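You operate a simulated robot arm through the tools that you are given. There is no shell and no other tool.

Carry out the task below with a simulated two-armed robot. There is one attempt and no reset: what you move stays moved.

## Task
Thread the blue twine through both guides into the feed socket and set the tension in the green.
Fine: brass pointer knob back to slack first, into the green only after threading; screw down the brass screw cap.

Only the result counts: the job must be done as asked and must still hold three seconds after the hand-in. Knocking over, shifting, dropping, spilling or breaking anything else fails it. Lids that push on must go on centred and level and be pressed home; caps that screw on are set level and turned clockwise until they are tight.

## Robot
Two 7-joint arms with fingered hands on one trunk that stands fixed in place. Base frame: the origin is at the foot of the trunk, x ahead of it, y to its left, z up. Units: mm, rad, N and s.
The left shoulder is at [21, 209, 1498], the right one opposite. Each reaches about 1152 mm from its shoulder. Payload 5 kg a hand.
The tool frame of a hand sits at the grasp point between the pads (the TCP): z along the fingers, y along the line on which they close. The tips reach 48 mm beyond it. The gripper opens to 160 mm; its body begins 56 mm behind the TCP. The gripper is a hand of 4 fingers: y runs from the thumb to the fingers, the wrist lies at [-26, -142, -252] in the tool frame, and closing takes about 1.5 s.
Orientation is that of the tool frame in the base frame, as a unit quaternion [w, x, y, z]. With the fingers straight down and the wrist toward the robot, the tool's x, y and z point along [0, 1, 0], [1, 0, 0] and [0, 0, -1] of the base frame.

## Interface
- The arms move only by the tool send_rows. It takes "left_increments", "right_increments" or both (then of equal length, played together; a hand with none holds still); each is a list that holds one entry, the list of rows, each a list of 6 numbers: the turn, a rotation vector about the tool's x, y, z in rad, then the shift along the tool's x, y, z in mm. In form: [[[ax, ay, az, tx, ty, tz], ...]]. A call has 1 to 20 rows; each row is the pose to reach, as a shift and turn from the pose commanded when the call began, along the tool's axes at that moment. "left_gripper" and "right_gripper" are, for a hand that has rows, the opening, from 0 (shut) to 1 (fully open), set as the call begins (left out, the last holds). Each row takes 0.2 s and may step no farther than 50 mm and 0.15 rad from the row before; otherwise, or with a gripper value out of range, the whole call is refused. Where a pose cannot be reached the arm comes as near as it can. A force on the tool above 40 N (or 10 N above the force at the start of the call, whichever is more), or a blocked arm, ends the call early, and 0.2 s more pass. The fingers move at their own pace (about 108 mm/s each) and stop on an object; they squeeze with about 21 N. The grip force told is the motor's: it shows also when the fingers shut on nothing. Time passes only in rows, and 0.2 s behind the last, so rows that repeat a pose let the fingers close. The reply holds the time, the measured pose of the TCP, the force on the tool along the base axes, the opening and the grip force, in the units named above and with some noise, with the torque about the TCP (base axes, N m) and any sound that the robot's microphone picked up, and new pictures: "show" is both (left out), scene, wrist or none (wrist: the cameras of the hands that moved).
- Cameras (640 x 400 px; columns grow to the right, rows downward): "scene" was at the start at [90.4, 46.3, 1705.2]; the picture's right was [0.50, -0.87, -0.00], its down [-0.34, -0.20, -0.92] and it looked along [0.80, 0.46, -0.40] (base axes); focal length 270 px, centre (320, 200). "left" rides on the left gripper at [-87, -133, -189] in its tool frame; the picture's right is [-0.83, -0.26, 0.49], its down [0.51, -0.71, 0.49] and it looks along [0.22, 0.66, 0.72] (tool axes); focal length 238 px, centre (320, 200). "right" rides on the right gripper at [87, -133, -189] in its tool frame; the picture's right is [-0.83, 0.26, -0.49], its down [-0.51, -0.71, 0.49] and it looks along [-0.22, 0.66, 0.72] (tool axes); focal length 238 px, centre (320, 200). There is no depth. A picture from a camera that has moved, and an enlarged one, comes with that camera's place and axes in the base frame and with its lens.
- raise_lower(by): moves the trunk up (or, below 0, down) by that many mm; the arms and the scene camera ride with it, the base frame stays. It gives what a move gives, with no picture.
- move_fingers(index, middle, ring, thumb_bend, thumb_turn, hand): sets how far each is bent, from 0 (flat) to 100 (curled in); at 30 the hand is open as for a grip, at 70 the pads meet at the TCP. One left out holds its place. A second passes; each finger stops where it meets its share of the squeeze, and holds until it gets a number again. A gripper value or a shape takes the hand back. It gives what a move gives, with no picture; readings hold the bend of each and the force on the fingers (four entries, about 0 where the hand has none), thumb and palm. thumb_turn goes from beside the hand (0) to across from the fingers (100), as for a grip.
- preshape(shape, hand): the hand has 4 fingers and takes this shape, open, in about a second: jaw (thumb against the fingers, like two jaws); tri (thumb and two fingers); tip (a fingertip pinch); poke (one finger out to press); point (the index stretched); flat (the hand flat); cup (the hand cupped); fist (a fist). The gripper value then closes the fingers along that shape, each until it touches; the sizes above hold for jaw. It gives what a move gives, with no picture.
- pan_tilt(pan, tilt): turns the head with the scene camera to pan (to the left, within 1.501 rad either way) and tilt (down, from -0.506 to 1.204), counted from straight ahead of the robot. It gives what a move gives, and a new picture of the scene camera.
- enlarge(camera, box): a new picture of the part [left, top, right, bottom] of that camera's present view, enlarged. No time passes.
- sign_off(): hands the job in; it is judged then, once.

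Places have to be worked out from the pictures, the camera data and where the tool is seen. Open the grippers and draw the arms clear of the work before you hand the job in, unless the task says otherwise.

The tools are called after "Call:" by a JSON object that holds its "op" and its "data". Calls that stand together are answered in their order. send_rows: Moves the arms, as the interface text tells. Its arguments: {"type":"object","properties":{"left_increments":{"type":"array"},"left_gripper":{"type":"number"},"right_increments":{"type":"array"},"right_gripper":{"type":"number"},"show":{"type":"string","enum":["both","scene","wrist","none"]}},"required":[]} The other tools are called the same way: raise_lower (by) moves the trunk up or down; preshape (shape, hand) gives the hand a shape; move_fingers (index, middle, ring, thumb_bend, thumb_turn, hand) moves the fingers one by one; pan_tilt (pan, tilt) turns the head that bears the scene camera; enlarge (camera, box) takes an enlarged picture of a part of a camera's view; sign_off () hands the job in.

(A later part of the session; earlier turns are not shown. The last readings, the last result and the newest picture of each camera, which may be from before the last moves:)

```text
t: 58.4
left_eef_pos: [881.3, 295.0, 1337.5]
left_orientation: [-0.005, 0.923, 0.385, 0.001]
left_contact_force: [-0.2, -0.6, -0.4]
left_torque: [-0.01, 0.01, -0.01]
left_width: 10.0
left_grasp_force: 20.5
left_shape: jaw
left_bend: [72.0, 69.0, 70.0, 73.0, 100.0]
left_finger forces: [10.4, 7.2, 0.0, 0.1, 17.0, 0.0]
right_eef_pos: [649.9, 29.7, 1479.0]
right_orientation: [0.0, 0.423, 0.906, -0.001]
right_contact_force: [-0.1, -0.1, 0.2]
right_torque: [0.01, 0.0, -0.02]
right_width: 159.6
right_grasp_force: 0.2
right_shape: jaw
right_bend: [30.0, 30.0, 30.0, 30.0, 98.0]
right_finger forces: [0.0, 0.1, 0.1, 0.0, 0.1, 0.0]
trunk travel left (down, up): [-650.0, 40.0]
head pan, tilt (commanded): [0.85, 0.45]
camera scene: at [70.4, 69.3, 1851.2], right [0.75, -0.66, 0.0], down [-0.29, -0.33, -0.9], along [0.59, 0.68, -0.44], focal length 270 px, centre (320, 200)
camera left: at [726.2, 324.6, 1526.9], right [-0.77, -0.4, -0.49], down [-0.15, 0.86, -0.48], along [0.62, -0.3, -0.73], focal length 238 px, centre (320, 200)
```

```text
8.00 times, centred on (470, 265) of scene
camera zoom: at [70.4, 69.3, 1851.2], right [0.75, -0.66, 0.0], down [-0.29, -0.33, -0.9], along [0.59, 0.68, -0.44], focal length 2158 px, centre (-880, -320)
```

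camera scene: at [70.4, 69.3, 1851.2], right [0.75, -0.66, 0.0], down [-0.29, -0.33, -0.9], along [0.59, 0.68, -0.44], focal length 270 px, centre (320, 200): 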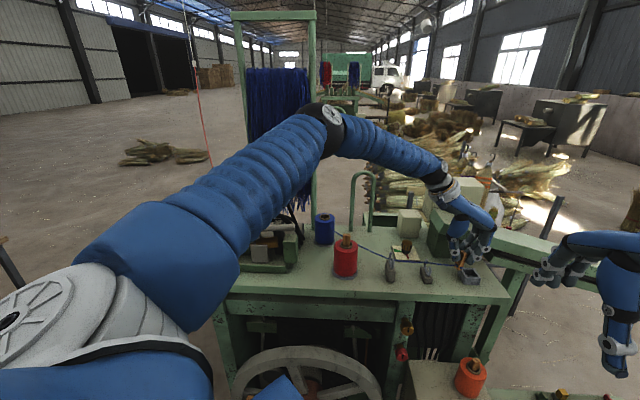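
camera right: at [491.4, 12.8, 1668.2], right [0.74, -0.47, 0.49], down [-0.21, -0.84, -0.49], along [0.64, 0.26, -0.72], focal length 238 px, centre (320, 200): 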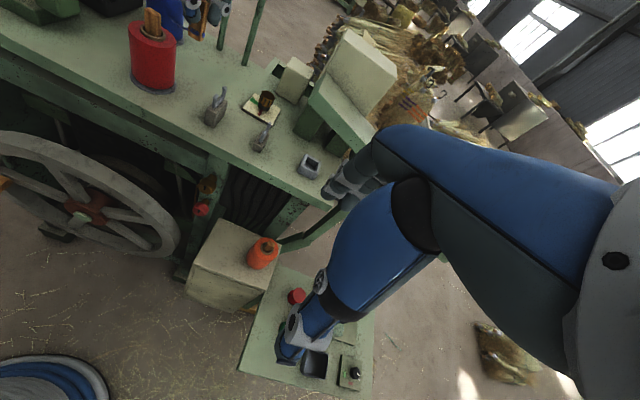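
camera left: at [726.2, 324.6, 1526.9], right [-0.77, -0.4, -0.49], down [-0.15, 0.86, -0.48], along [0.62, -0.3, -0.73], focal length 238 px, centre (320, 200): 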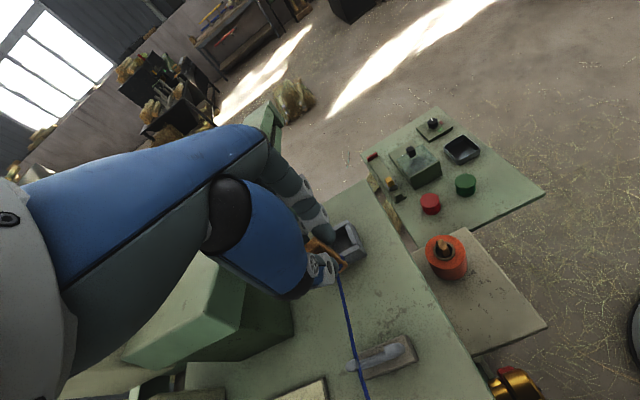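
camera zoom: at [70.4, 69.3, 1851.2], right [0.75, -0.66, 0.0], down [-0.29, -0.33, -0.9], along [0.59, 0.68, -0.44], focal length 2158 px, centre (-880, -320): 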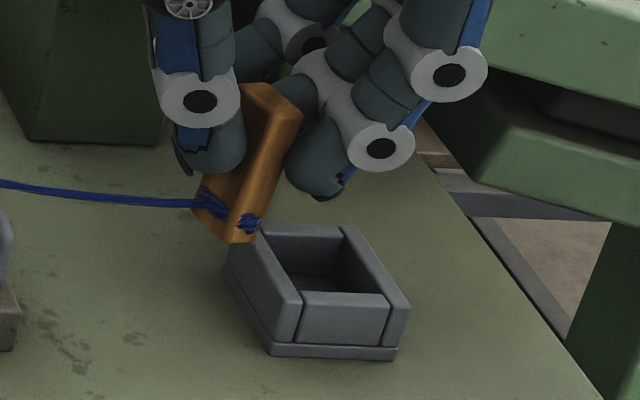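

The stick is about 58 mm long and leans about 17° in the feed direction. I tilt the hand by 0.3 rad about the cross axis to make the stick vertical, raising slightly first.

Call:
{"op": "send_rows", "data": {"left_increments": [[[0, 0, 0, 0, 0, -12], [-0.1, 0, 0, 0, 0, -12], [-0.2, 0, 0, 0, 0, -12], [-0.3, 0, 0, 0, 0, -12], [-0.3, 0, 0, 0, 0, -12]]], "show": "none"}}

Call:
{"op": "enlarge", "data": {"camera": "left", "box": [300, 210, 390, 300]}}

Call:
{"op": "enlarge", "data": {"camera": "right", "box": [280, 125, 340, 185]}}

Call:
{"op": "enlarge", "data": {"camera": "scene", "box": [450, 240, 490, 290]}}

```text
t: 59.6
left_eef_pos: [881.4, 292.7, 1348.6]
left_orientation: [0.133, 0.913, 0.381, 0.058]
left_contact_force: [0.2, -1.0, 0.0]
left_torque: [0.03, -0.01, 0.04]
left_width: 10.1
left_grasp_force: 21.2
left_shape: jaw
left_bend: [72.0, 69.0, 70.0, 73.0, 100.0]
left_finger forces: [10.4, 7.2, 0.0, 0.1, 17.1, 0.0]
right_eef_pos: [650.9, 28.6, 1479.6]
right_orientation: [0.0, 0.422, 0.907, 0.001]
right_contact_force: [0.4, 0.6, -0.1]
right_torque: [0.02, 0.0, -0.01]
right_width: 159.6
right_grasp_force: 0.1
right_shape: jaw
right_bend: [30.0, 30.0, 30.0, 30.0, 98.0]
right_finger forces: [0.0, 0.0, 0.0, 0.0, 0.1, 0.0]
trunk travel left (down, up): [-650.0, 40.0]
head pan, tilt (commanded): [0.85, 0.45]
```

```text
4.44 times, centred on (345, 255) of left
camera zoom: at [690.8, 358.7, 1491.2], right [-0.66, -0.51, -0.54], down [-0.02, 0.74, -0.67], along [0.75, -0.43, -0.5], focal length 1059 px, centre (209, -44)
```

zoom: 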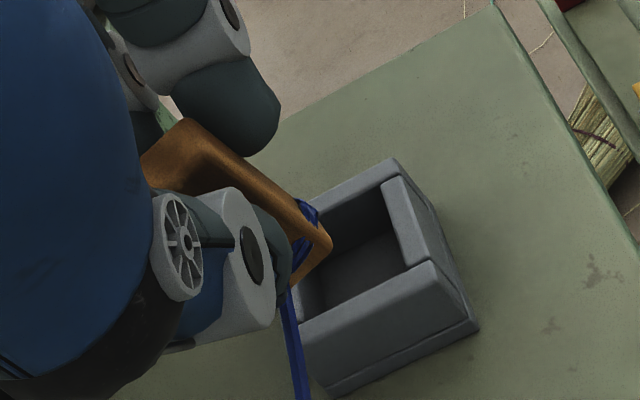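

```text
6.67 times, centred on (310, 155) of right
camera zoom: at [492.6, 10.3, 1668.1], right [0.74, -0.47, 0.49], down [-0.22, -0.84, -0.49], along [0.64, 0.25, -0.72], focal length 1589 px, centre (387, 500)
```

zoom: 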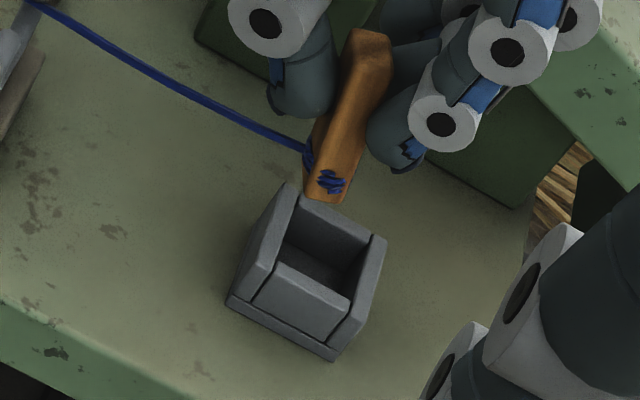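

```text
8.00 times, centred on (470, 265) of scene
camera zoom: at [70.9, 68.9, 1851.2], right [0.75, -0.66, 0.0], down [-0.29, -0.33, -0.9], along [0.59, 0.68, -0.44], focal length 2158 px, centre (-880, -320)
```

zoom: 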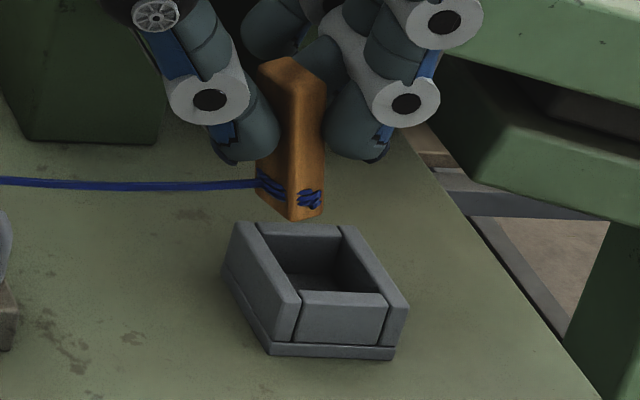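

The stick is now upright in the view, its foot about 13–15 mm short in feed direction and 5.5 mm too far back relative to the socket centre. I shift by that amount above the socket and check again.

Call:
{"op": "send_rows", "data": {"left_increments": [[[0, 0, 0, -2.5, 7, 2.2], [0, 0, 0, -5.5, 14.3, 4.4], [0, 0, 0, -5.5, 14.3, 4.4]]], "show": "none"}}

Call:
{"op": "enlarge", "data": {"camera": "left", "box": [300, 210, 390, 300]}}

Call:
{"op": "enlarge", "data": {"camera": "right", "box": [290, 135, 340, 185]}}

Call:
{"op": "enlarge", "data": {"camera": "scene", "box": [450, 245, 490, 285]}}

```text
t: 60.4
left_eef_pos: [886.9, 279.2, 1348.2]
left_orientation: [0.134, 0.913, 0.381, 0.058]
left_contact_force: [-0.7, -0.2, -1.0]
left_torque: [0.01, -0.03, -0.01]
left_width: 9.9
left_grasp_force: 20.7
left_shape: jaw
left_bend: [72.0, 69.0, 70.0, 73.0, 100.0]
left_finger forces: [10.3, 7.2, 0.0, 0.0, 17.0, 0.0]
right_eef_pos: [649.8, 29.0, 1479.8]
right_orientation: [0.0, 0.422, 0.907, 0.0]
right_contact_force: [0.4, 0.2, -0.8]
right_torque: [-0.03, 0.0, 0.0]
right_width: 159.9
right_grasp_force: 0.1
right_shape: jaw
right_bend: [30.0, 30.0, 30.0, 30.0, 98.0]
right_finger forces: [0.0, 0.0, 0.1, 0.1, 0.0, 0.0]
trunk travel left (down, up): [-650.0, 40.0]
head pan, tilt (commanded): [0.85, 0.45]
```

```text
4.44 times, centred on (345, 255) of left
camera zoom: at [697.6, 345.1, 1490.6], right [-0.66, -0.51, -0.54], down [-0.02, 0.74, -0.67], along [0.75, -0.43, -0.5], focal length 1059 px, centre (209, -44)
```

zoom: 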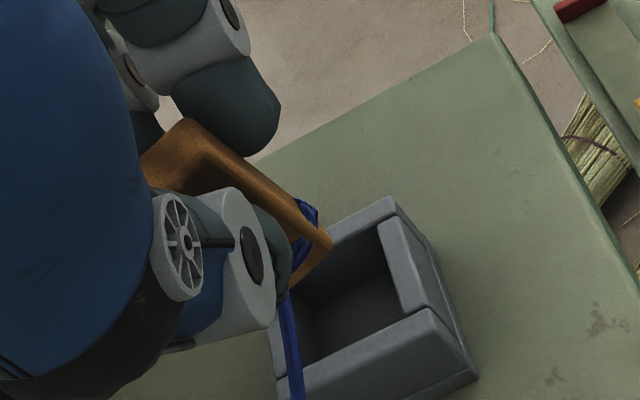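

```text
8.00 times, centred on (315, 160) of right
camera zoom: at [492.4, 11.5, 1668.2], right [0.73, -0.47, 0.49], down [-0.22, -0.84, -0.49], along [0.64, 0.25, -0.72], focal length 1907 px, centre (360, 520)
```

zoom: 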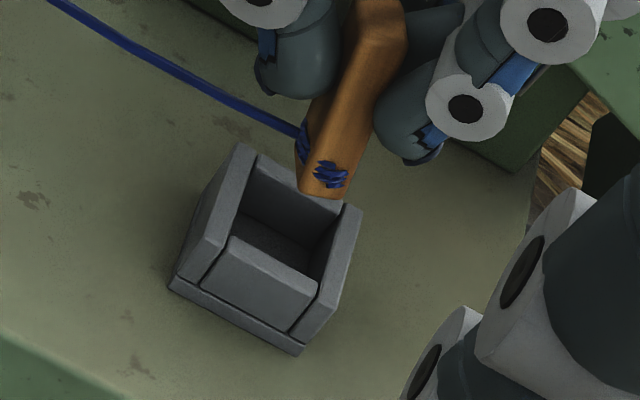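

```text
10.00 times, centred on (470, 265) of scene
camera zoom: at [70.7, 70.1, 1851.1], right [0.75, -0.66, 0.0], down [-0.29, -0.33, -0.9], along [0.59, 0.68, -0.44], focal length 2697 px, centre (-1180, -450)
```

zoom: 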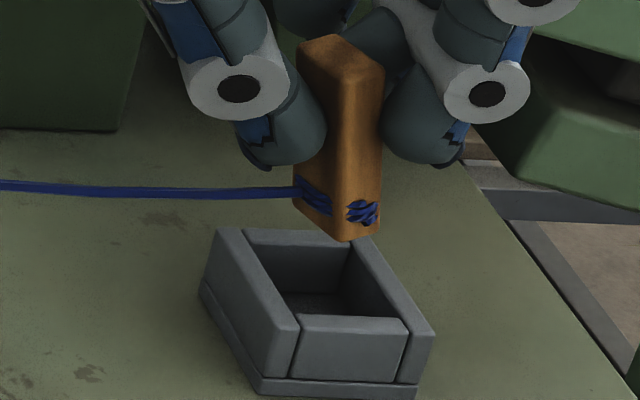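

The stick's wide side turns out to be about 32° off the socket axes, because it kept its original orientation in the grip; a yaw near +15° squares it up. First I move the right hand back a bit to make room.

Call:
{"op": "send_rows", "data": {"right_increments": [[[0, 0, 0, -16, -27, 0], [0, 0, 0, -33, -54, 0], [0, 0, 0, -49, -81, 0], [0, 0, 0, -49, -81, 0]]], "show": "none"}}

Call:
{"op": "send_rows", "data": {"left_increments": [[[0, 0, 0, 0, -4.4, -14], [0, 0, 0, 0, -4.4, -14], [0, 0.0387, -0.125, -2, -4.4, -14], [0, 0.0774, -0.25, -4, -2, -13], [0, 0.116, -0.375, -6, 1, -12], [0, 0.155, -0.5, -8, 4, -11], [0, 0.193, -0.625, -10, 6, -10.5], [0, 0.232, -0.75, -12, 8, -10], [0, 0.271, -0.875, -14, 9.5, -9.7], [0, 0.3094, -1.0, -15.2, 10.1, -9.5], [0, 0.3094, -1.0, -15.2, 10.1, -9.5]]], "show": "both"}}

Call:
{"op": "enlarge", "data": {"camera": "left", "box": [300, 210, 390, 300]}}

Call:
{"op": "enlarge", "data": {"camera": "scene", "box": [450, 235, 490, 285]}}

```text
t: 61.4
left_eef_pos: [888.1, 278.9, 1349.1]
left_orientation: [0.134, 0.913, 0.38, 0.057]
left_contact_force: [0.6, 1.0, -0.8]
left_torque: [-0.04, -0.01, 0.0]
left_width: 10.2
left_grasp_force: 21.4
left_shape: jaw
left_bend: [72.0, 69.0, 70.0, 73.0, 100.0]
left_finger forces: [10.3, 7.2, 0.0, 0.0, 17.2, 0.0]
right_eef_pos: [622.1, -57.3, 1479.4]
right_orientation: [0.0, 0.423, 0.906, 0.001]
right_contact_force: [0.2, 0.6, 0.6]
right_torque: [-0.04, 0.02, -0.02]
right_width: 159.8
right_grasp_force: 0.2
right_shape: jaw
right_bend: [30.0, 30.0, 30.0, 30.0, 98.0]
right_finger forces: [0.1, 0.0, 0.0, 0.0, 0.0, 0.0]
trunk travel left (down, up): [-650.0, 40.0]
head pan, tilt (commanded): [0.85, 0.45]
```

```text
t: 63.8
left_eef_pos: [883.1, 264.6, 1360.5]
left_orientation: [0.087, 0.6, 0.786, 0.121]
left_contact_force: [0.6, 0.4, -1.7]
left_torque: [-0.06, -0.02, -0.07]
left_width: 10.2
left_grasp_force: 21.6
left_shape: jaw
left_bend: [72.0, 69.0, 70.0, 73.0, 100.0]
left_finger forces: [10.5, 7.2, 0.0, 0.0, 16.8, 0.0]
right_eef_pos: [622.9, -57.2, 1478.3]
right_orientation: [0.0, 0.423, 0.906, 0.0]
right_contact_force: [-0.6, 1.7, 1.4]
right_torque: [-0.11, 0.03, -0.01]
right_width: 159.8
right_grasp_force: 0.0
right_shape: jaw
right_bend: [30.0, 30.0, 30.0, 30.0, 98.0]
right_finger forces: [0.1, 0.0, 0.1, 0.0, 0.0, 0.0]
trunk travel left (down, up): [-650.0, 40.0]
head pan, tilt (commanded): [0.85, 0.45]
camera scene: at [71.1, 71.1, 1851.0], right [0.75, -0.66, 0.0], down [-0.29, -0.33, -0.9], along [0.59, 0.68, -0.44], focal length 270 px, centre (320, 200)
camera left: at [730.3, 132.2, 1501.1], right [0.12, -0.83, -0.55], down [-0.65, 0.35, -0.67], along [0.75, 0.44, -0.5], focal length 238 px, centre (320, 200)
```

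scene: 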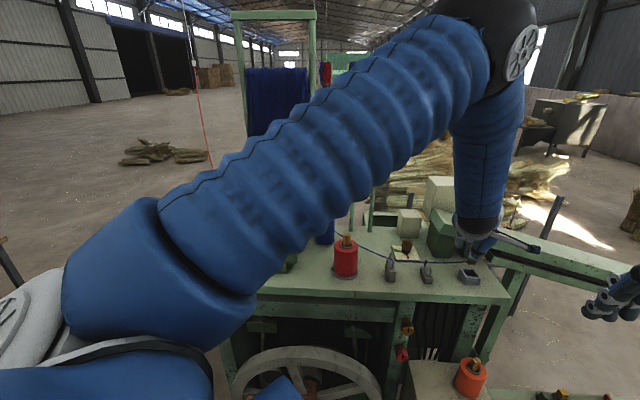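
left: 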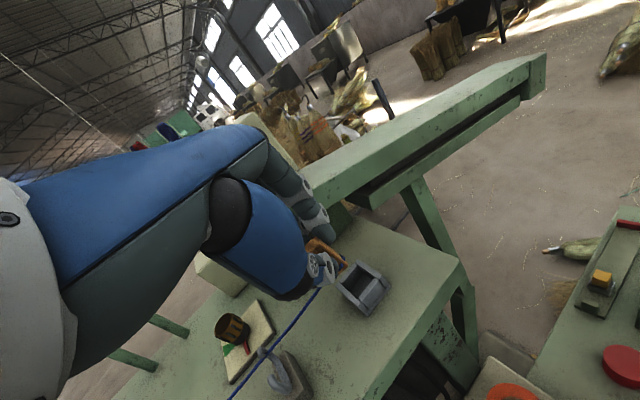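

```text
4.44 times, centred on (345, 255) of left
camera zoom: at [730.3, 132.2, 1501.1], right [0.12, -0.83, -0.55], down [-0.65, 0.35, -0.67], along [0.75, 0.44, -0.5], focal length 1059 px, centre (209, -44)
```

zoom: 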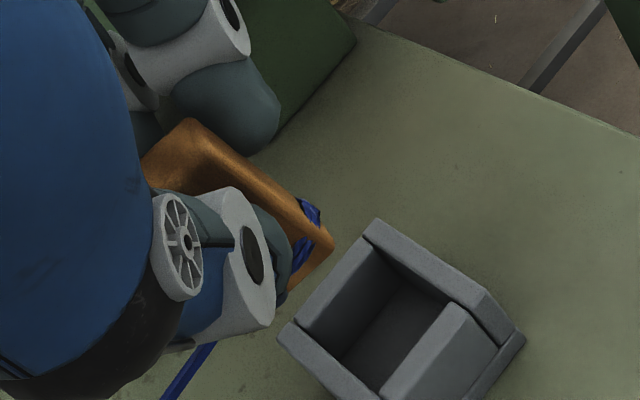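

```text
8.00 times, centred on (470, 260) of scene
camera zoom: at [71.1, 71.1, 1851.0], right [0.75, -0.66, 0.0], down [-0.29, -0.33, -0.9], along [0.59, 0.68, -0.44], focal length 2158 px, centre (-880, -280)
```

zoom: 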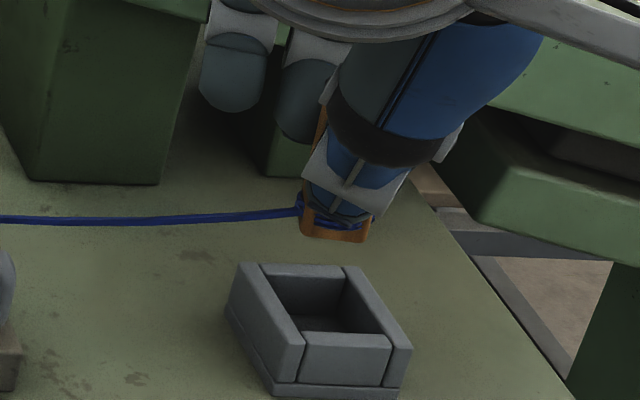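

The stick's wide face is now square to the socket. It needs about 4.5 mm more along the feed direction and 3.5 mm forward; I apply that and lower 25 mm, still just above the rim.

Call:
{"op": "send_rows", "data": {"left_increments": [[[0, 0, 0, -6, -0.6, -0.2], [0, 0, 0, -6, -4.3, 11.8], [0, 0, 0, -6, -8, 23.7], [0, 0, 0, -6, -8, 23.7]]], "show": "none"}}

Call:
{"op": "enlarge", "data": {"camera": "left", "box": [300, 210, 390, 300]}}

Call:
{"op": "enlarge", "data": {"camera": "scene", "box": [450, 240, 490, 285]}}

Call:
{"op": "enlarge", "data": {"camera": "right", "box": [280, 60, 380, 160]}}

```text
t: 64.8
left_eef_pos: [881.8, 255.0, 1336.1]
left_orientation: [0.086, 0.602, 0.785, 0.122]
left_contact_force: [0.6, 0.0, -0.9]
left_torque: [0.06, -0.02, 0.04]
left_width: 10.1
left_grasp_force: 21.3
left_shape: jaw
left_bend: [72.0, 69.0, 70.0, 73.0, 100.0]
left_finger forces: [10.6, 7.2, 0.1, 0.0, 17.0, 0.0]
right_eef_pos: [622.1, -59.9, 1478.5]
right_orientation: [0.0, 0.423, 0.906, 0.0]
right_contact_force: [-0.4, 0.4, -0.7]
right_torque: [0.05, -0.03, -0.03]
right_width: 159.9
right_grasp_force: 0.0
right_shape: jaw
right_bend: [30.0, 30.0, 30.0, 30.0, 98.0]
right_finger forces: [0.0, 0.0, 0.0, 0.0, 0.0, 0.0]
trunk travel left (down, up): [-650.0, 40.0]
head pan, tilt (commanded): [0.85, 0.45]
```

```text
4.44 times, centred on (345, 255) of left
camera zoom: at [730.1, 123.0, 1476.0], right [0.12, -0.83, -0.55], down [-0.65, 0.36, -0.67], along [0.75, 0.44, -0.49], focal length 1059 px, centre (209, -44)
```

zoom: 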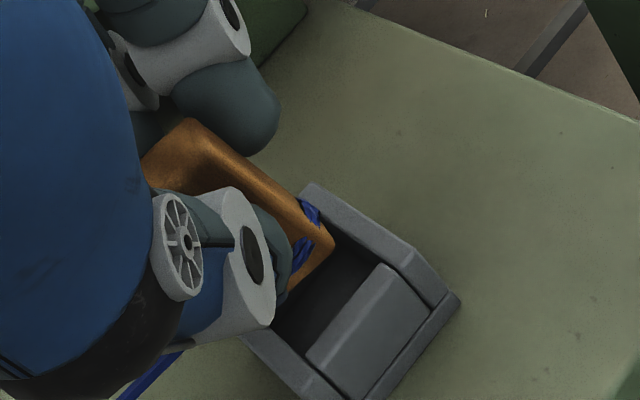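

```text
8.89 times, centred on (470, 262) of scene
camera zoom: at [70.2, 67.9, 1851.2], right [0.75, -0.66, 0.0], down [-0.29, -0.33, -0.9], along [0.59, 0.68, -0.43], focal length 2398 px, centre (-1013, -356)
```

zoom: 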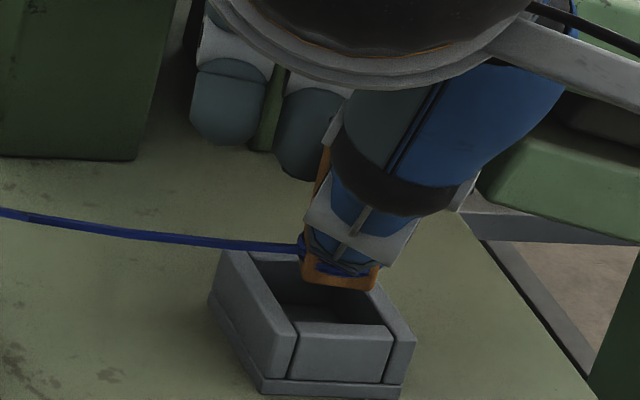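

```text
4.00 times, centred on (330, 110) of right
camera zoom: at [463.7, -78.6, 1668.5], right [0.73, -0.47, 0.49], down [-0.22, -0.84, -0.49], along [0.64, 0.26, -0.72], focal length 953 px, centre (280, 560)
```

zoom: 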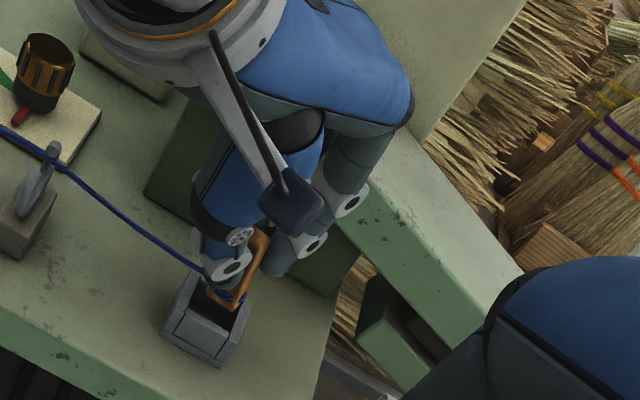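

By the wrist view the foot is centred over the cavity within a couple of millimetres. I lower it slowly into the socket, watching for contact.

Call:
{"op": "send_rows", "data": {"left_increments": [[[0, 0, 0, 1, -2, 5], [0, 0, 0, 1, -3.6, 10], [0, 0, 0, 1, -5.2, 15], [0, 0, 0, 1, -6.7, 19.5], [0, 0, 0, 1, -8, 24], [0, 0, 0, 1, -8, 24]]], "show": "none"}}

Call:
{"op": "enlarge", "data": {"camera": "left", "box": [300, 210, 390, 300]}}

Call:
{"op": "enlarge", "data": {"camera": "scene", "box": [450, 240, 490, 285]}}

Call:
{"op": "enlarge", "data": {"camera": "right", "box": [290, 100, 340, 160]}}

```text
t: 66.2
left_eef_pos: [882.4, 258.6, 1310.5]
left_orientation: [0.086, 0.601, 0.785, 0.121]
left_contact_force: [0.1, 0.4, -0.1]
left_torque: [0.01, 0.01, 0.01]
left_width: 10.0
left_grasp_force: 20.7
left_shape: jaw
left_bend: [72.0, 69.0, 70.0, 73.0, 100.0]
left_finger forces: [10.5, 7.2, 0.1, 0.1, 17.0, 0.0]
right_eef_pos: [622.8, -58.8, 1478.4]
right_orientation: [0.0, 0.423, 0.906, 0.001]
right_contact_force: [0.9, 0.2, -0.2]
right_torque: [0.0, -0.03, 0.03]
right_width: 159.9
right_grasp_force: 0.1
right_shape: jaw
right_bend: [30.0, 30.0, 30.0, 30.0, 98.0]
right_finger forces: [0.0, 0.0, 0.0, 0.1, 0.0, 0.0]
trunk travel left (down, up): [-650.0, 40.0]
head pan, tilt (commanded): [0.85, 0.45]
```

```text
4.44 times, centred on (345, 255) of left
camera zoom: at [729.2, 125.4, 1451.0], right [0.12, -0.83, -0.55], down [-0.65, 0.36, -0.67], along [0.75, 0.44, -0.5], focal length 1059 px, centre (209, -44)
```

zoom: 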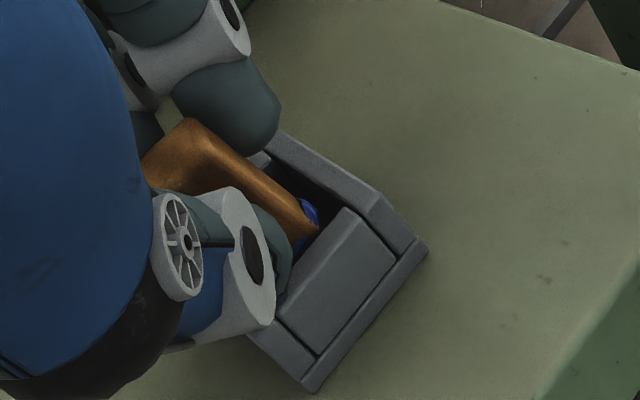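

```text
8.89 times, centred on (470, 262) of scene
camera zoom: at [70.8, 69.3, 1851.1], right [0.75, -0.66, 0.0], down [-0.29, -0.33, -0.9], along [0.59, 0.68, -0.44], focal length 2398 px, centre (-1013, -356)
```

zoom: 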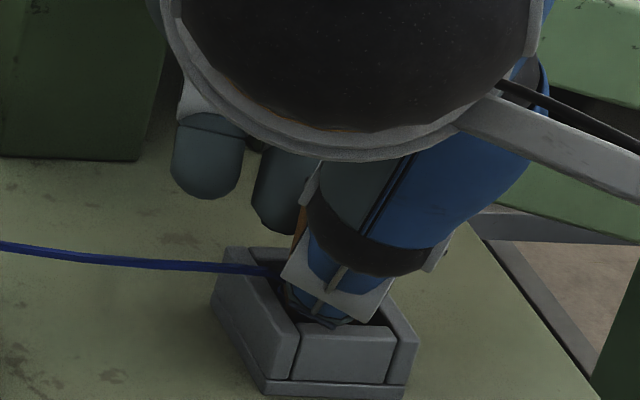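

```text
6.67 times, centred on (315, 130) of right
camera zoom: at [464.2, -77.3, 1668.4], right [0.73, -0.47, 0.49], down [-0.22, -0.84, -0.49], along [0.64, 0.25, -0.72], focal length 1589 px, centre (353, 667)
```

zoom: 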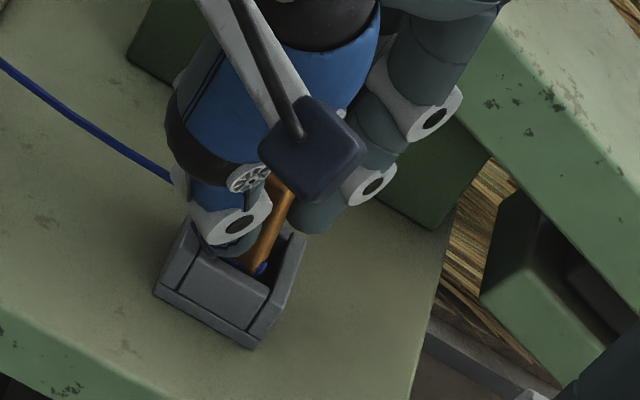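

The stick's foot is inside the cavity without contact. I lower another 8 mm gently.

Call:
{"op": "send_rows", "data": {"left_increments": [[[0, 0, 0, 0, -0.6, 2], [0, 0, 0, 0, -1.2, 4], [0, 0, 0, 0, -1.8, 6], [0, 0, 0, 0, -2.4, 8], [0, 0, 0, 0, -2.4, 8]]], "show": "none"}}

Call:
{"op": "enlarge", "data": {"camera": "left", "box": [300, 210, 390, 300]}}

Call:
{"op": "enlarge", "data": {"camera": "right", "box": [290, 110, 330, 160]}}

```text
t: 67.4
left_eef_pos: [881.4, 259.3, 1304.9]
left_orientation: [0.088, 0.601, 0.785, 0.123]
left_contact_force: [0.8, -2.3, 12.3]
left_torque: [0.06, -0.1, -0.05]
left_width: 10.6
left_grasp_force: 21.0
left_shape: jaw
left_bend: [72.0, 69.0, 70.0, 73.0, 100.0]
left_finger forces: [13.7, 8.4, 0.0, 0.0, 18.7, 0.1]
right_eef_pos: [621.3, -59.1, 1479.1]
right_orientation: [0.0, 0.422, 0.907, 0.0]
right_contact_force: [-0.6, -0.5, 0.6]
right_torque: [-0.02, 0.01, -0.01]
right_width: 159.8
right_grasp_force: 0.0
right_shape: jaw
right_bend: [30.0, 30.0, 30.0, 30.0, 98.0]
right_finger forces: [0.0, 0.0, 0.0, 0.0, 0.0, 0.1]
trunk travel left (down, up): [-650.0, 40.0]
head pan, tilt (commanded): [0.85, 0.45]
```

```text
4.44 times, centred on (345, 255) of left
camera zoom: at [728.7, 126.2, 1444.5], right [0.12, -0.83, -0.55], down [-0.65, 0.36, -0.67], along [0.75, 0.44, -0.49], focal length 1059 px, centre (209, -44)
```

zoom: 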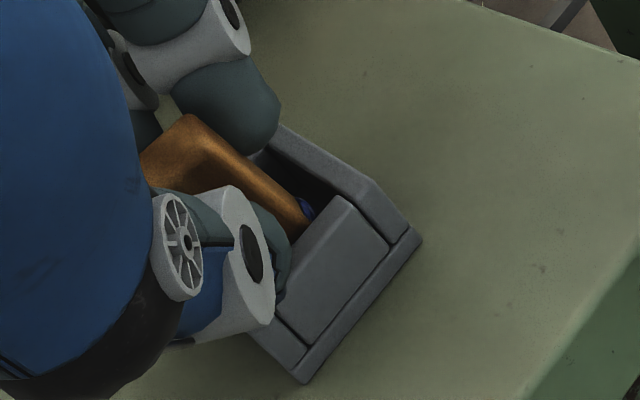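

```text
8.00 times, centred on (310, 135) of right
camera zoom: at [463.3, -77.9, 1668.7], right [0.73, -0.47, 0.49], down [-0.22, -0.84, -0.49], along [0.64, 0.25, -0.72], focal length 1907 px, centre (400, 720)
```

zoom: 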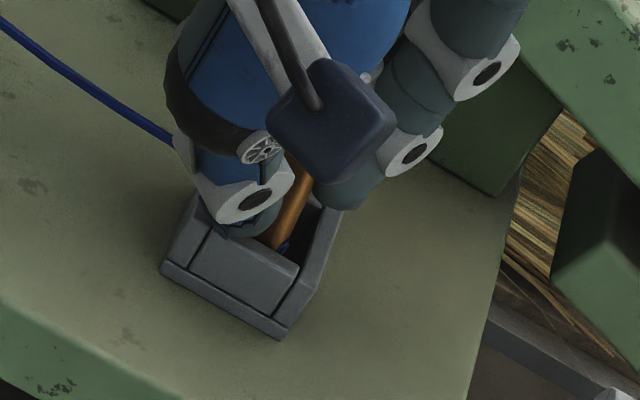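

The upward force of 12 N says the stick stands on the socket floor. Before releasing I check the twine at both guides.

Call:
{"op": "enlarge", "data": {"camera": "scene", "box": [375, 235, 485, 305]}}

Call:
{"op": "enlarge", "data": {"camera": "scene", "box": [385, 248, 405, 273]}}

Call:
{"op": "enlarge", "data": {"camera": "scene", "box": [415, 255, 445, 285]}}

Call:
{"op": "enlarge", "data": {"camera": "right", "box": [210, 40, 310, 140]}}

```text
5.71 times, centred on (430, 270) of scene
camera zoom: at [69.8, 68.6, 1851.3], right [0.75, -0.66, 0.0], down [-0.29, -0.33, -0.9], along [0.59, 0.68, -0.43], focal length 1541 px, centre (-309, -200)
```

zoom: 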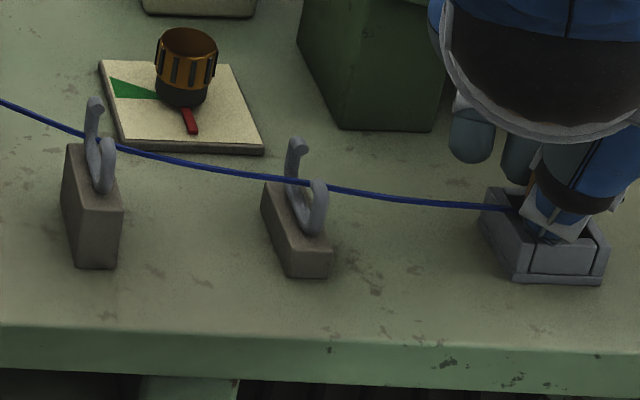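

```text
16.00 times, centred on (395, 260) of scene
camera zoom: at [69.8, 68.6, 1851.3], right [0.75, -0.66, 0.0], down [-0.29, -0.33, -0.9], along [0.59, 0.68, -0.43], focal length 4316 px, centre (-880, -768)
```

zoom: 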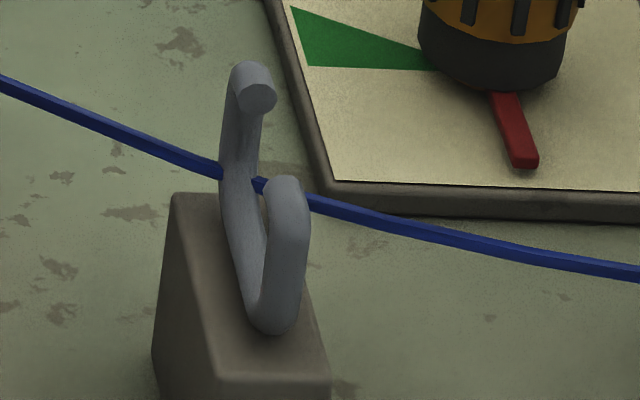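

```text
13.33 times, centred on (430, 270) of scene
camera zoom: at [69.8, 68.6, 1851.3], right [0.75, -0.66, 0.0], down [-0.29, -0.33, -0.9], along [0.59, 0.68, -0.43], focal length 3596 px, centre (-1147, -733)
```

zoom: 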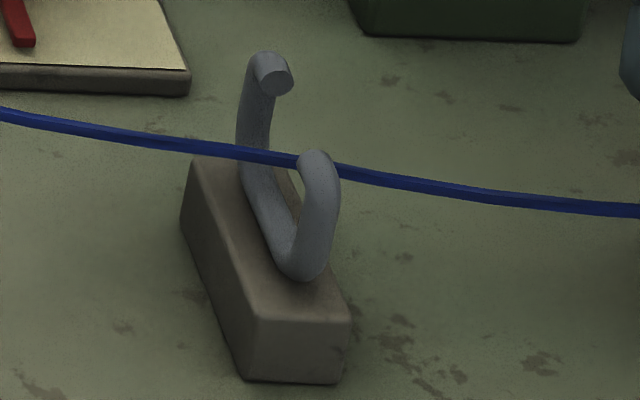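

```text
4.00 times, centred on (260, 90) of right
camera zoom: at [463.3, -77.9, 1668.7], right [0.73, -0.47, 0.49], down [-0.22, -0.84, -0.49], along [0.64, 0.25, -0.72], focal length 953 px, centre (560, 640)
```

zoom: 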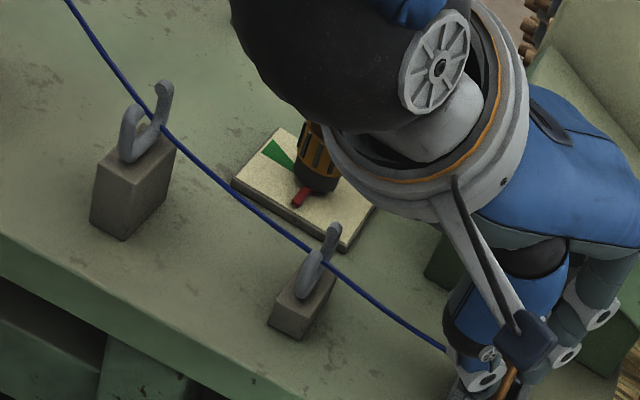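

The twine lies within both guides. I open the hand slightly to let go of the stick and check before lifting.

Call:
{"op": "send_rows", "data": {"left_increments": [[[0, 0, 0, 0, 0.3, -1], [0, 0, 0, 0, 0.6, -2], [0, 0, 0, 0, 0.6, -2], [0, 0, 0, 0, 0.6, -2], [0, 0, 0, 0, 0.6, -2]]], "left_gripper": 0.2, "show": "none"}}

Call:
{"op": "enlarge", "data": {"camera": "left", "box": [300, 210, 390, 300]}}

Call:
{"op": "enlarge", "data": {"camera": "right", "box": [290, 110, 330, 160]}}

Call:
{"op": "enlarge", "data": {"camera": "scene", "box": [375, 235, 485, 305]}}

```text
t: 68.6
left_eef_pos: [881.5, 259.5, 1303.2]
left_orientation: [0.085, 0.601, 0.785, 0.123]
left_contact_force: [0.5, 0.0, -0.2]
left_torque: [-0.01, 0.03, -0.03]
left_width: 31.8
left_grasp_force: 0.0
left_shape: jaw
left_bend: [73.0, 59.0, 57.0, 74.0, 100.0]
left_finger forces: [0.0, 0.0, 0.1, 0.1, 0.0, 0.0]
right_eef_pos: [621.9, -59.8, 1478.6]
right_orientation: [0.0, 0.423, 0.906, 0.001]
right_contact_force: [0.7, -0.7, 0.3]
right_torque: [0.01, 0.01, 0.02]
right_width: 160.1
right_grasp_force: 0.0
right_shape: jaw
right_bend: [30.0, 30.0, 30.0, 30.0, 98.0]
right_finger forces: [0.0, 0.1, 0.0, 0.1, 0.0, 0.0]
trunk travel left (down, up): [-650.0, 40.0]
head pan, tilt (commanded): [0.85, 0.45]
```

```text
4.44 times, centred on (345, 255) of left
camera zoom: at [728.6, 126.9, 1444.2], right [0.12, -0.83, -0.55], down [-0.65, 0.36, -0.67], along [0.75, 0.44, -0.5], focal length 1059 px, centre (209, -44)
```

zoom: 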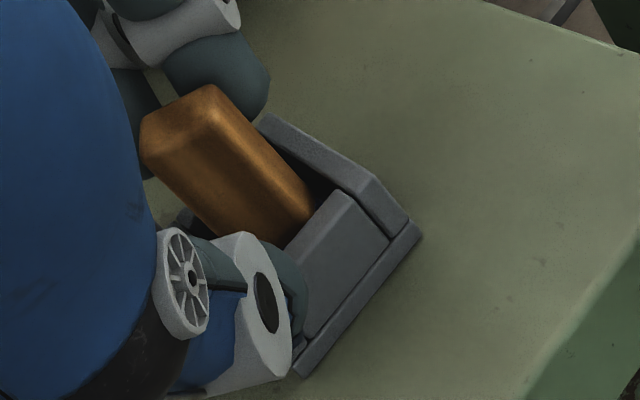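

```text
8.00 times, centred on (310, 135) of right
camera zoom: at [464.1, -77.4, 1668.4], right [0.73, -0.47, 0.49], down [-0.22, -0.84, -0.49], along [0.64, 0.25, -0.72], focal length 1907 px, centre (400, 720)
```

zoom: 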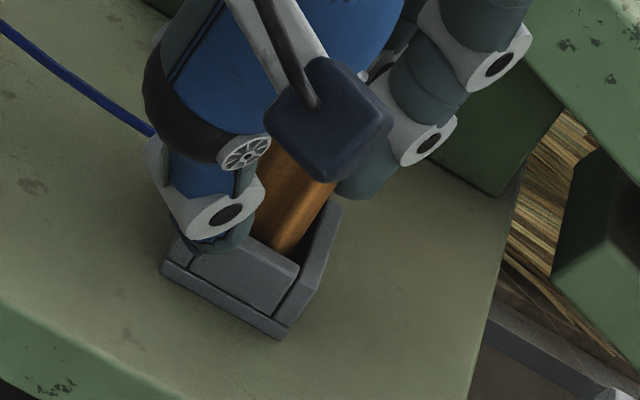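

```text
5.71 times, centred on (430, 270) of scene
camera zoom: at [70.6, 69.1, 1851.1], right [0.75, -0.66, 0.0], down [-0.29, -0.33, -0.9], along [0.59, 0.68, -0.44], focal length 1541 px, centre (-309, -200)
```

zoom: 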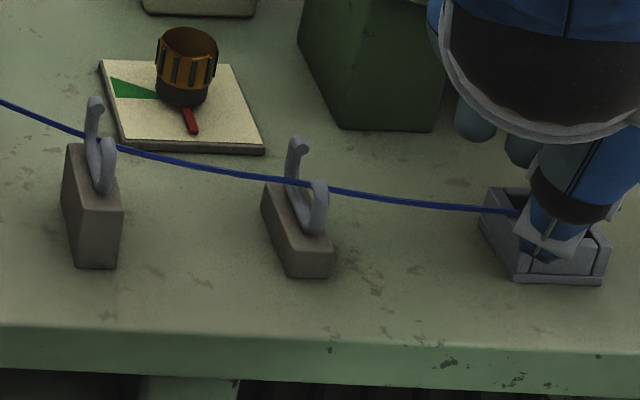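

The stick stands on its own in the socket. I lift the hand straight up clear of it.

Call:
{"op": "send_rows", "data": {"left_increments": [[[0, 0, 0, 0, 3, -9.6], [0, 0, 0, 0, 6, -19], [0, 0, 0, 0, 11.8, -38], [0, 0, 0, 0, 17.7, -57], [0, 0, 0, 0, 26.6, -86], [0, 0, 0, 0, 35.5, -115], [0, 0, 0, 0, 35.5, -115]]], "left_gripper": 0.25, "show": "none"}}

Call:
{"op": "enlarge", "data": {"camera": "right", "box": [210, 40, 350, 170]}}

Call:
{"op": "enlarge", "data": {"camera": "scene", "box": [375, 235, 495, 305]}}

Call:
{"op": "enlarge", "data": {"camera": "left", "box": [200, 160, 440, 400]}}

```text
t: 70.2
left_eef_pos: [882.5, 256.9, 1424.9]
left_orientation: [0.087, 0.601, 0.785, 0.121]
left_contact_force: [0.3, 0.1, -0.1]
left_torque: [-0.02, 0.03, -0.04]
left_width: 39.7
left_grasp_force: 0.1
left_shape: jaw
left_bend: [73.0, 56.0, 54.0, 74.0, 100.0]
left_finger forces: [0.1, 0.0, 0.1, 0.0, 0.0, 0.0]
right_eef_pos: [623.1, -59.2, 1478.3]
right_orientation: [0.0, 0.423, 0.906, -0.001]
right_contact_force: [-0.2, 0.6, -1.0]
right_torque: [0.0, 0.02, 0.06]
right_width: 160.0
right_grasp_force: 0.0
right_shape: jaw
right_bend: [30.0, 30.0, 30.0, 30.0, 98.0]
right_finger forces: [0.1, 0.0, 0.0, 0.0, 0.1, 0.0]
trunk travel left (down, up): [-650.0, 40.0]
head pan, tilt (commanded): [0.85, 0.45]
```

```text
3.08 times, centred on (280, 105) of right
camera zoom: at [465.0, -77.0, 1668.1], right [0.74, -0.47, 0.49], down [-0.22, -0.84, -0.49], along [0.64, 0.25, -0.72], focal length 733 px, centre (443, 492)
```

zoom: 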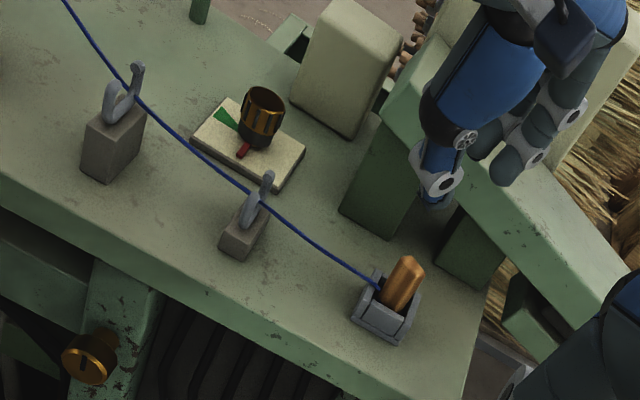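

```text
5.33 times, centred on (435, 270) of scene
camera zoom: at [71.7, 69.6, 1851.0], right [0.75, -0.66, 0.0], down [-0.29, -0.33, -0.9], along [0.59, 0.68, -0.44], focal length 1438 px, centre (-293, -173)
```

zoom: 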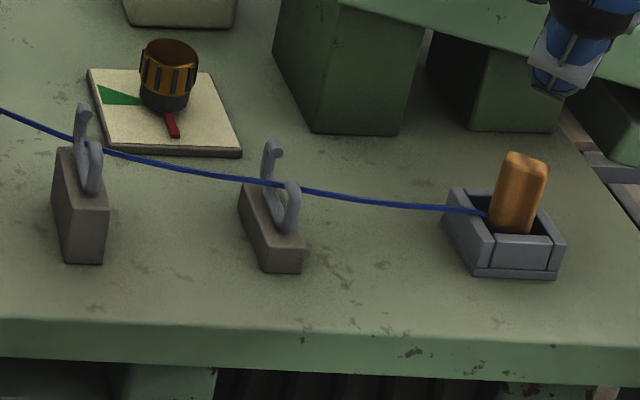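

```text
1.67 times, centred on (320, 280) of left
camera zoom: at [730.0, 125.3, 1564.3], right [0.12, -0.83, -0.55], down [-0.65, 0.36, -0.67], along [0.75, 0.44, -0.5], focal length 397 px, centre (320, 67)
```

zoom: 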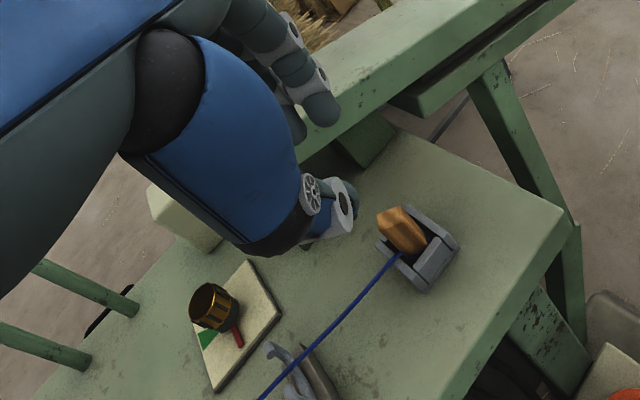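

The stick stands in the socket with the twine running through both guides. Now I raise and level the left hand and move it back over the tension knob.

Call:
{"op": "send_rows", "data": {"left_increments": [[[0.1, 0, 0, 0, 6, -19], [0.2, 0, 0, 0, 12, -38], [0.3, 0, 0, 0, 17.7, -57.3], [0.3, 0, 0, 37, 25, -55], [0.3, 0, 0, 74, 32, -53], [0.3, 0, 0, 112, 39, -51], [0.3, 0, 0, 149, 46, -48.5], [0.3, 0, 0, 186, 53, -46], [0.3, 0, 0, 223, 60, -44], [0.3, 0, 0, 223, 60, -44]]], "left_gripper": 0.65, "show": "both"}}

Call:
{"op": "enlarge", "data": {"camera": "left", "box": [380, 180, 560, 340]}}

```text
t: 72.4
left_eef_pos: [866.4, 481.8, 1488.6]
left_orientation: [-0.005, 0.607, 0.795, 0.004]
left_contact_force: [0.2, 0.0, -0.1]
left_torque: [0.05, 0.0, 0.0]
left_width: 103.5
left_grasp_force: 0.1
left_shape: jaw
left_bend: [73.0, 39.0, 36.0, 62.0, 100.0]
left_finger forces: [0.0, 0.0, 0.0, 0.0, 0.0, 0.1]
right_eef_pos: [622.7, -59.8, 1479.7]
right_orientation: [-0.001, 0.422, 0.906, 0.0]
right_contact_force: [0.1, -1.0, 0.7]
right_torque: [0.05, 0.0, 0.02]
right_width: 159.8
right_grasp_force: 0.1
right_shape: jaw
right_bend: [30.0, 30.0, 30.0, 30.0, 98.0]
right_finger forces: [0.1, 0.1, 0.1, 0.0, 0.1, 0.0]
trunk travel left (down, up): [-650.0, 40.0]
head pan, tilt (commanded): [0.85, 0.45]
camera scene: at [70.9, 68.0, 1851.2], right [0.75, -0.66, 0.0], down [-0.29, -0.33, -0.9], along [0.59, 0.68, -0.44], focal length 270 px, centre (320, 200)
camera left: at [763.0, 361.8, 1675.1], right [-0.03, -0.87, -0.5], down [-0.82, 0.31, -0.48], along [0.57, 0.39, -0.72], focal length 238 px, centre (320, 200)
```

scene: 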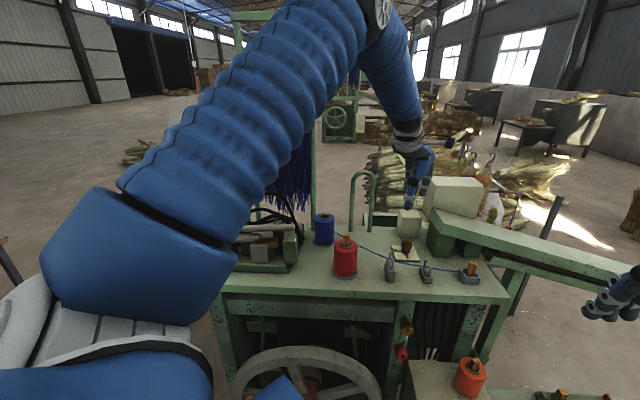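
left: 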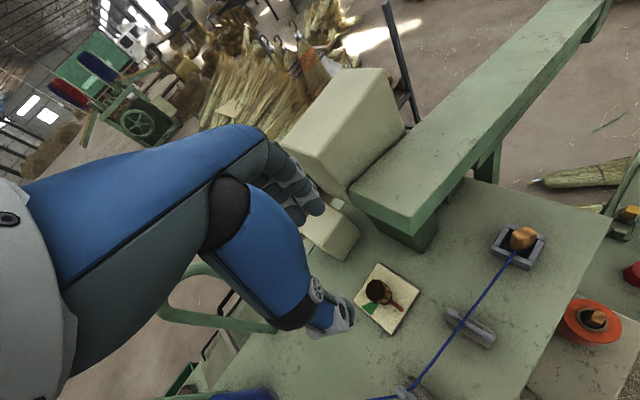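

```text
2.50 times, centred on (470, 260) of left
camera zoom: at [763.0, 361.8, 1675.1], right [-0.03, -0.87, -0.5], down [-0.82, 0.31, -0.48], along [0.57, 0.39, -0.72], focal length 596 px, centre (-55, 50)
```

zoom: 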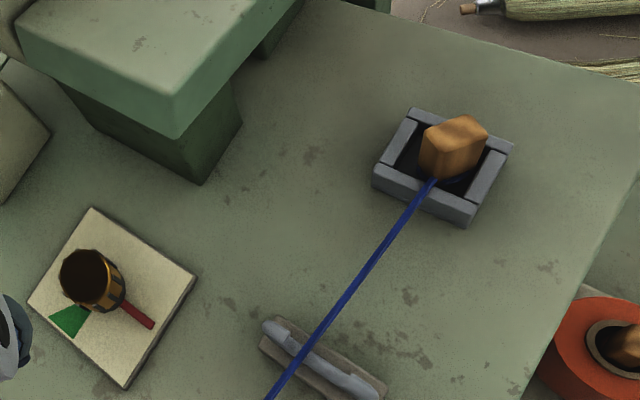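

I take a close top view of the twine in both guides from here.

Call:
{"op": "enlarge", "data": {"camera": "left", "box": [430, 290, 510, 360]}}

Call:
{"op": "enlarge", "data": {"camera": "left", "box": [370, 350, 450, 400]}}

Call:
{"op": "enlarge", "data": {"camera": "scene", "box": [310, 200, 490, 310]}}

```text
5.71 times, centred on (470, 325) of left
camera zoom: at [763.0, 361.8, 1675.1], right [-0.03, -0.87, -0.5], down [-0.82, 0.31, -0.48], along [0.57, 0.39, -0.72], focal length 1362 px, centre (-537, -514)
```

zoom: 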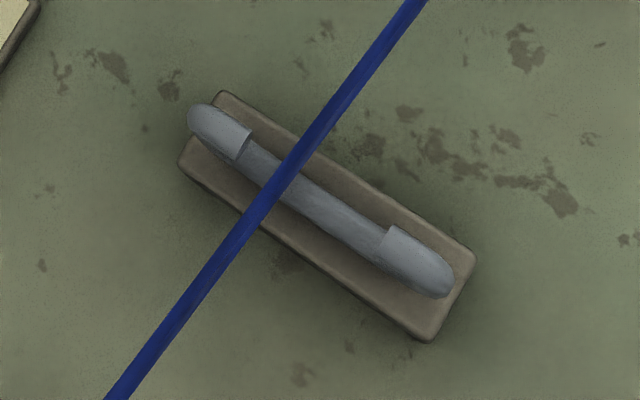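

```text
8.00 times, centred on (410, 375) of left
camera zoom: at [763.0, 361.8, 1675.1], right [-0.03, -0.87, -0.5], down [-0.82, 0.31, -0.48], along [0.57, 0.39, -0.72], focal length 1907 px, centre (-400, -1200)
```

zoom: 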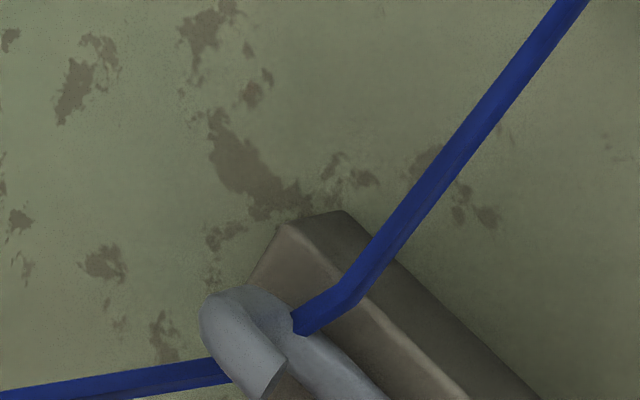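

```text
3.56 times, centred on (400, 255) of scene
camera zoom: at [70.9, 68.0, 1851.2], right [0.75, -0.66, 0.0], down [-0.29, -0.33, -0.9], along [0.59, 0.68, -0.44], focal length 959 px, centre (36, 4)
```

zoom: 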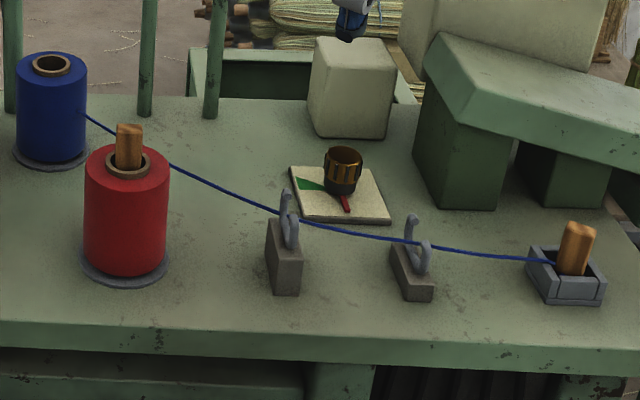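

Twine is centred in guide 2 and bears against the inside of guide 1's far leg; threading is done. I now come down over the tension knob at about +28° yaw for the clockwise turn.

Call:
{"op": "send_rows", "data": {"left_increments": [[[0, 0, -0.08, 1, 0.3, 35], [0, 0, -0.16, 2, 0.6, 75], [0, 0, -0.22, 2, 0.6, 115], [0, 0, -0.22, 2, 0.6, 150], [0, 0, -0.22, 2, 0.6, 175], [0, 0, -0.22, 2, 0.6, 192], [0, 0, -0.22, 2, 0.6, 202], [0, 0, -0.22, 2, 0.6, 202]]], "left_gripper": 0.65, "show": "none"}}

Call:
{"op": "enlarge", "data": {"camera": "left", "box": [260, 180, 420, 330]}}

Call:
{"op": "enlarge", "data": {"camera": "right", "box": [220, 30, 300, 110]}}

```text
t: 74.2
left_eef_pos: [862.8, 486.5, 1283.6]
left_orientation: [-0.006, 0.516, 0.857, 0.003]
left_contact_force: [-6.4, -6.0, -3.9]
left_torque: [-0.04, 0.1, -0.07]
left_width: 100.5
left_grasp_force: 0.1
left_shape: jaw
left_bend: [73.0, 42.0, 36.0, 62.0, 100.0]
left_finger forces: [0.1, 9.5, 0.1, 0.0, 0.1, 0.1]
right_eef_pos: [622.1, -59.1, 1480.0]
right_orientation: [-0.001, 0.423, 0.906, 0.0]
right_contact_force: [-0.1, -0.4, -0.2]
right_torque: [0.02, -0.04, 0.03]
right_width: 159.9
right_grasp_force: 0.1
right_shape: jaw
right_bend: [30.0, 30.0, 30.0, 30.0, 98.0]
right_finger forces: [0.0, 0.0, 0.1, 0.0, 0.0, 0.0]
trunk travel left (down, up): [-650.0, 40.0]
head pan, tilt (commanded): [0.85, 0.45]
```

```text
2.67 times, centred on (340, 255) of left
camera zoom: at [788.2, 345.9, 1471.2], right [0.16, -0.85, -0.5], down [-0.87, 0.12, -0.48], along [0.47, 0.51, -0.72], focal length 636 px, centre (267, 53)
```

zoom: 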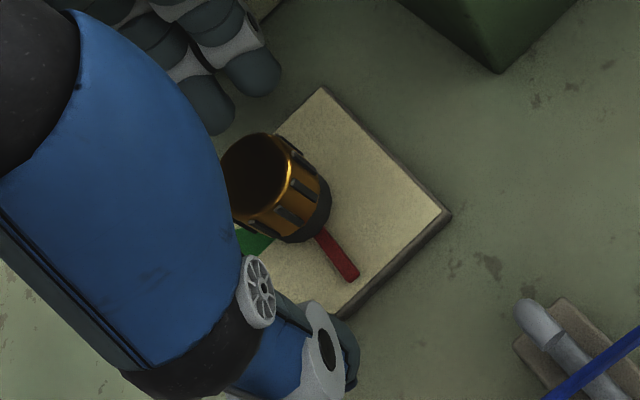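

```text
5.00 times, centred on (260, 70) of right
camera zoom: at [463.6, -78.5, 1668.3], right [0.73, -0.47, 0.49], down [-0.22, -0.84, -0.49], along [0.64, 0.26, -0.72], focal length 1192 px, centre (620, 850)
```

zoom: 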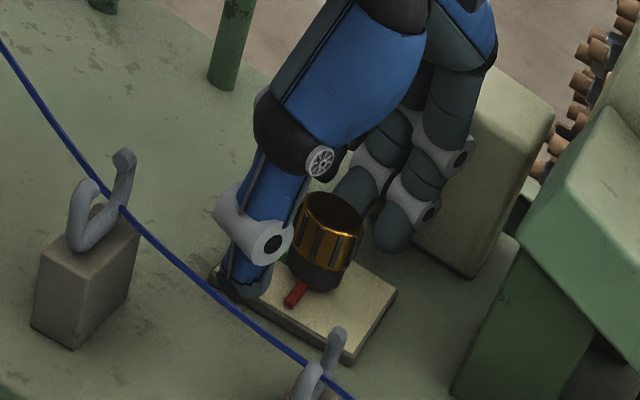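

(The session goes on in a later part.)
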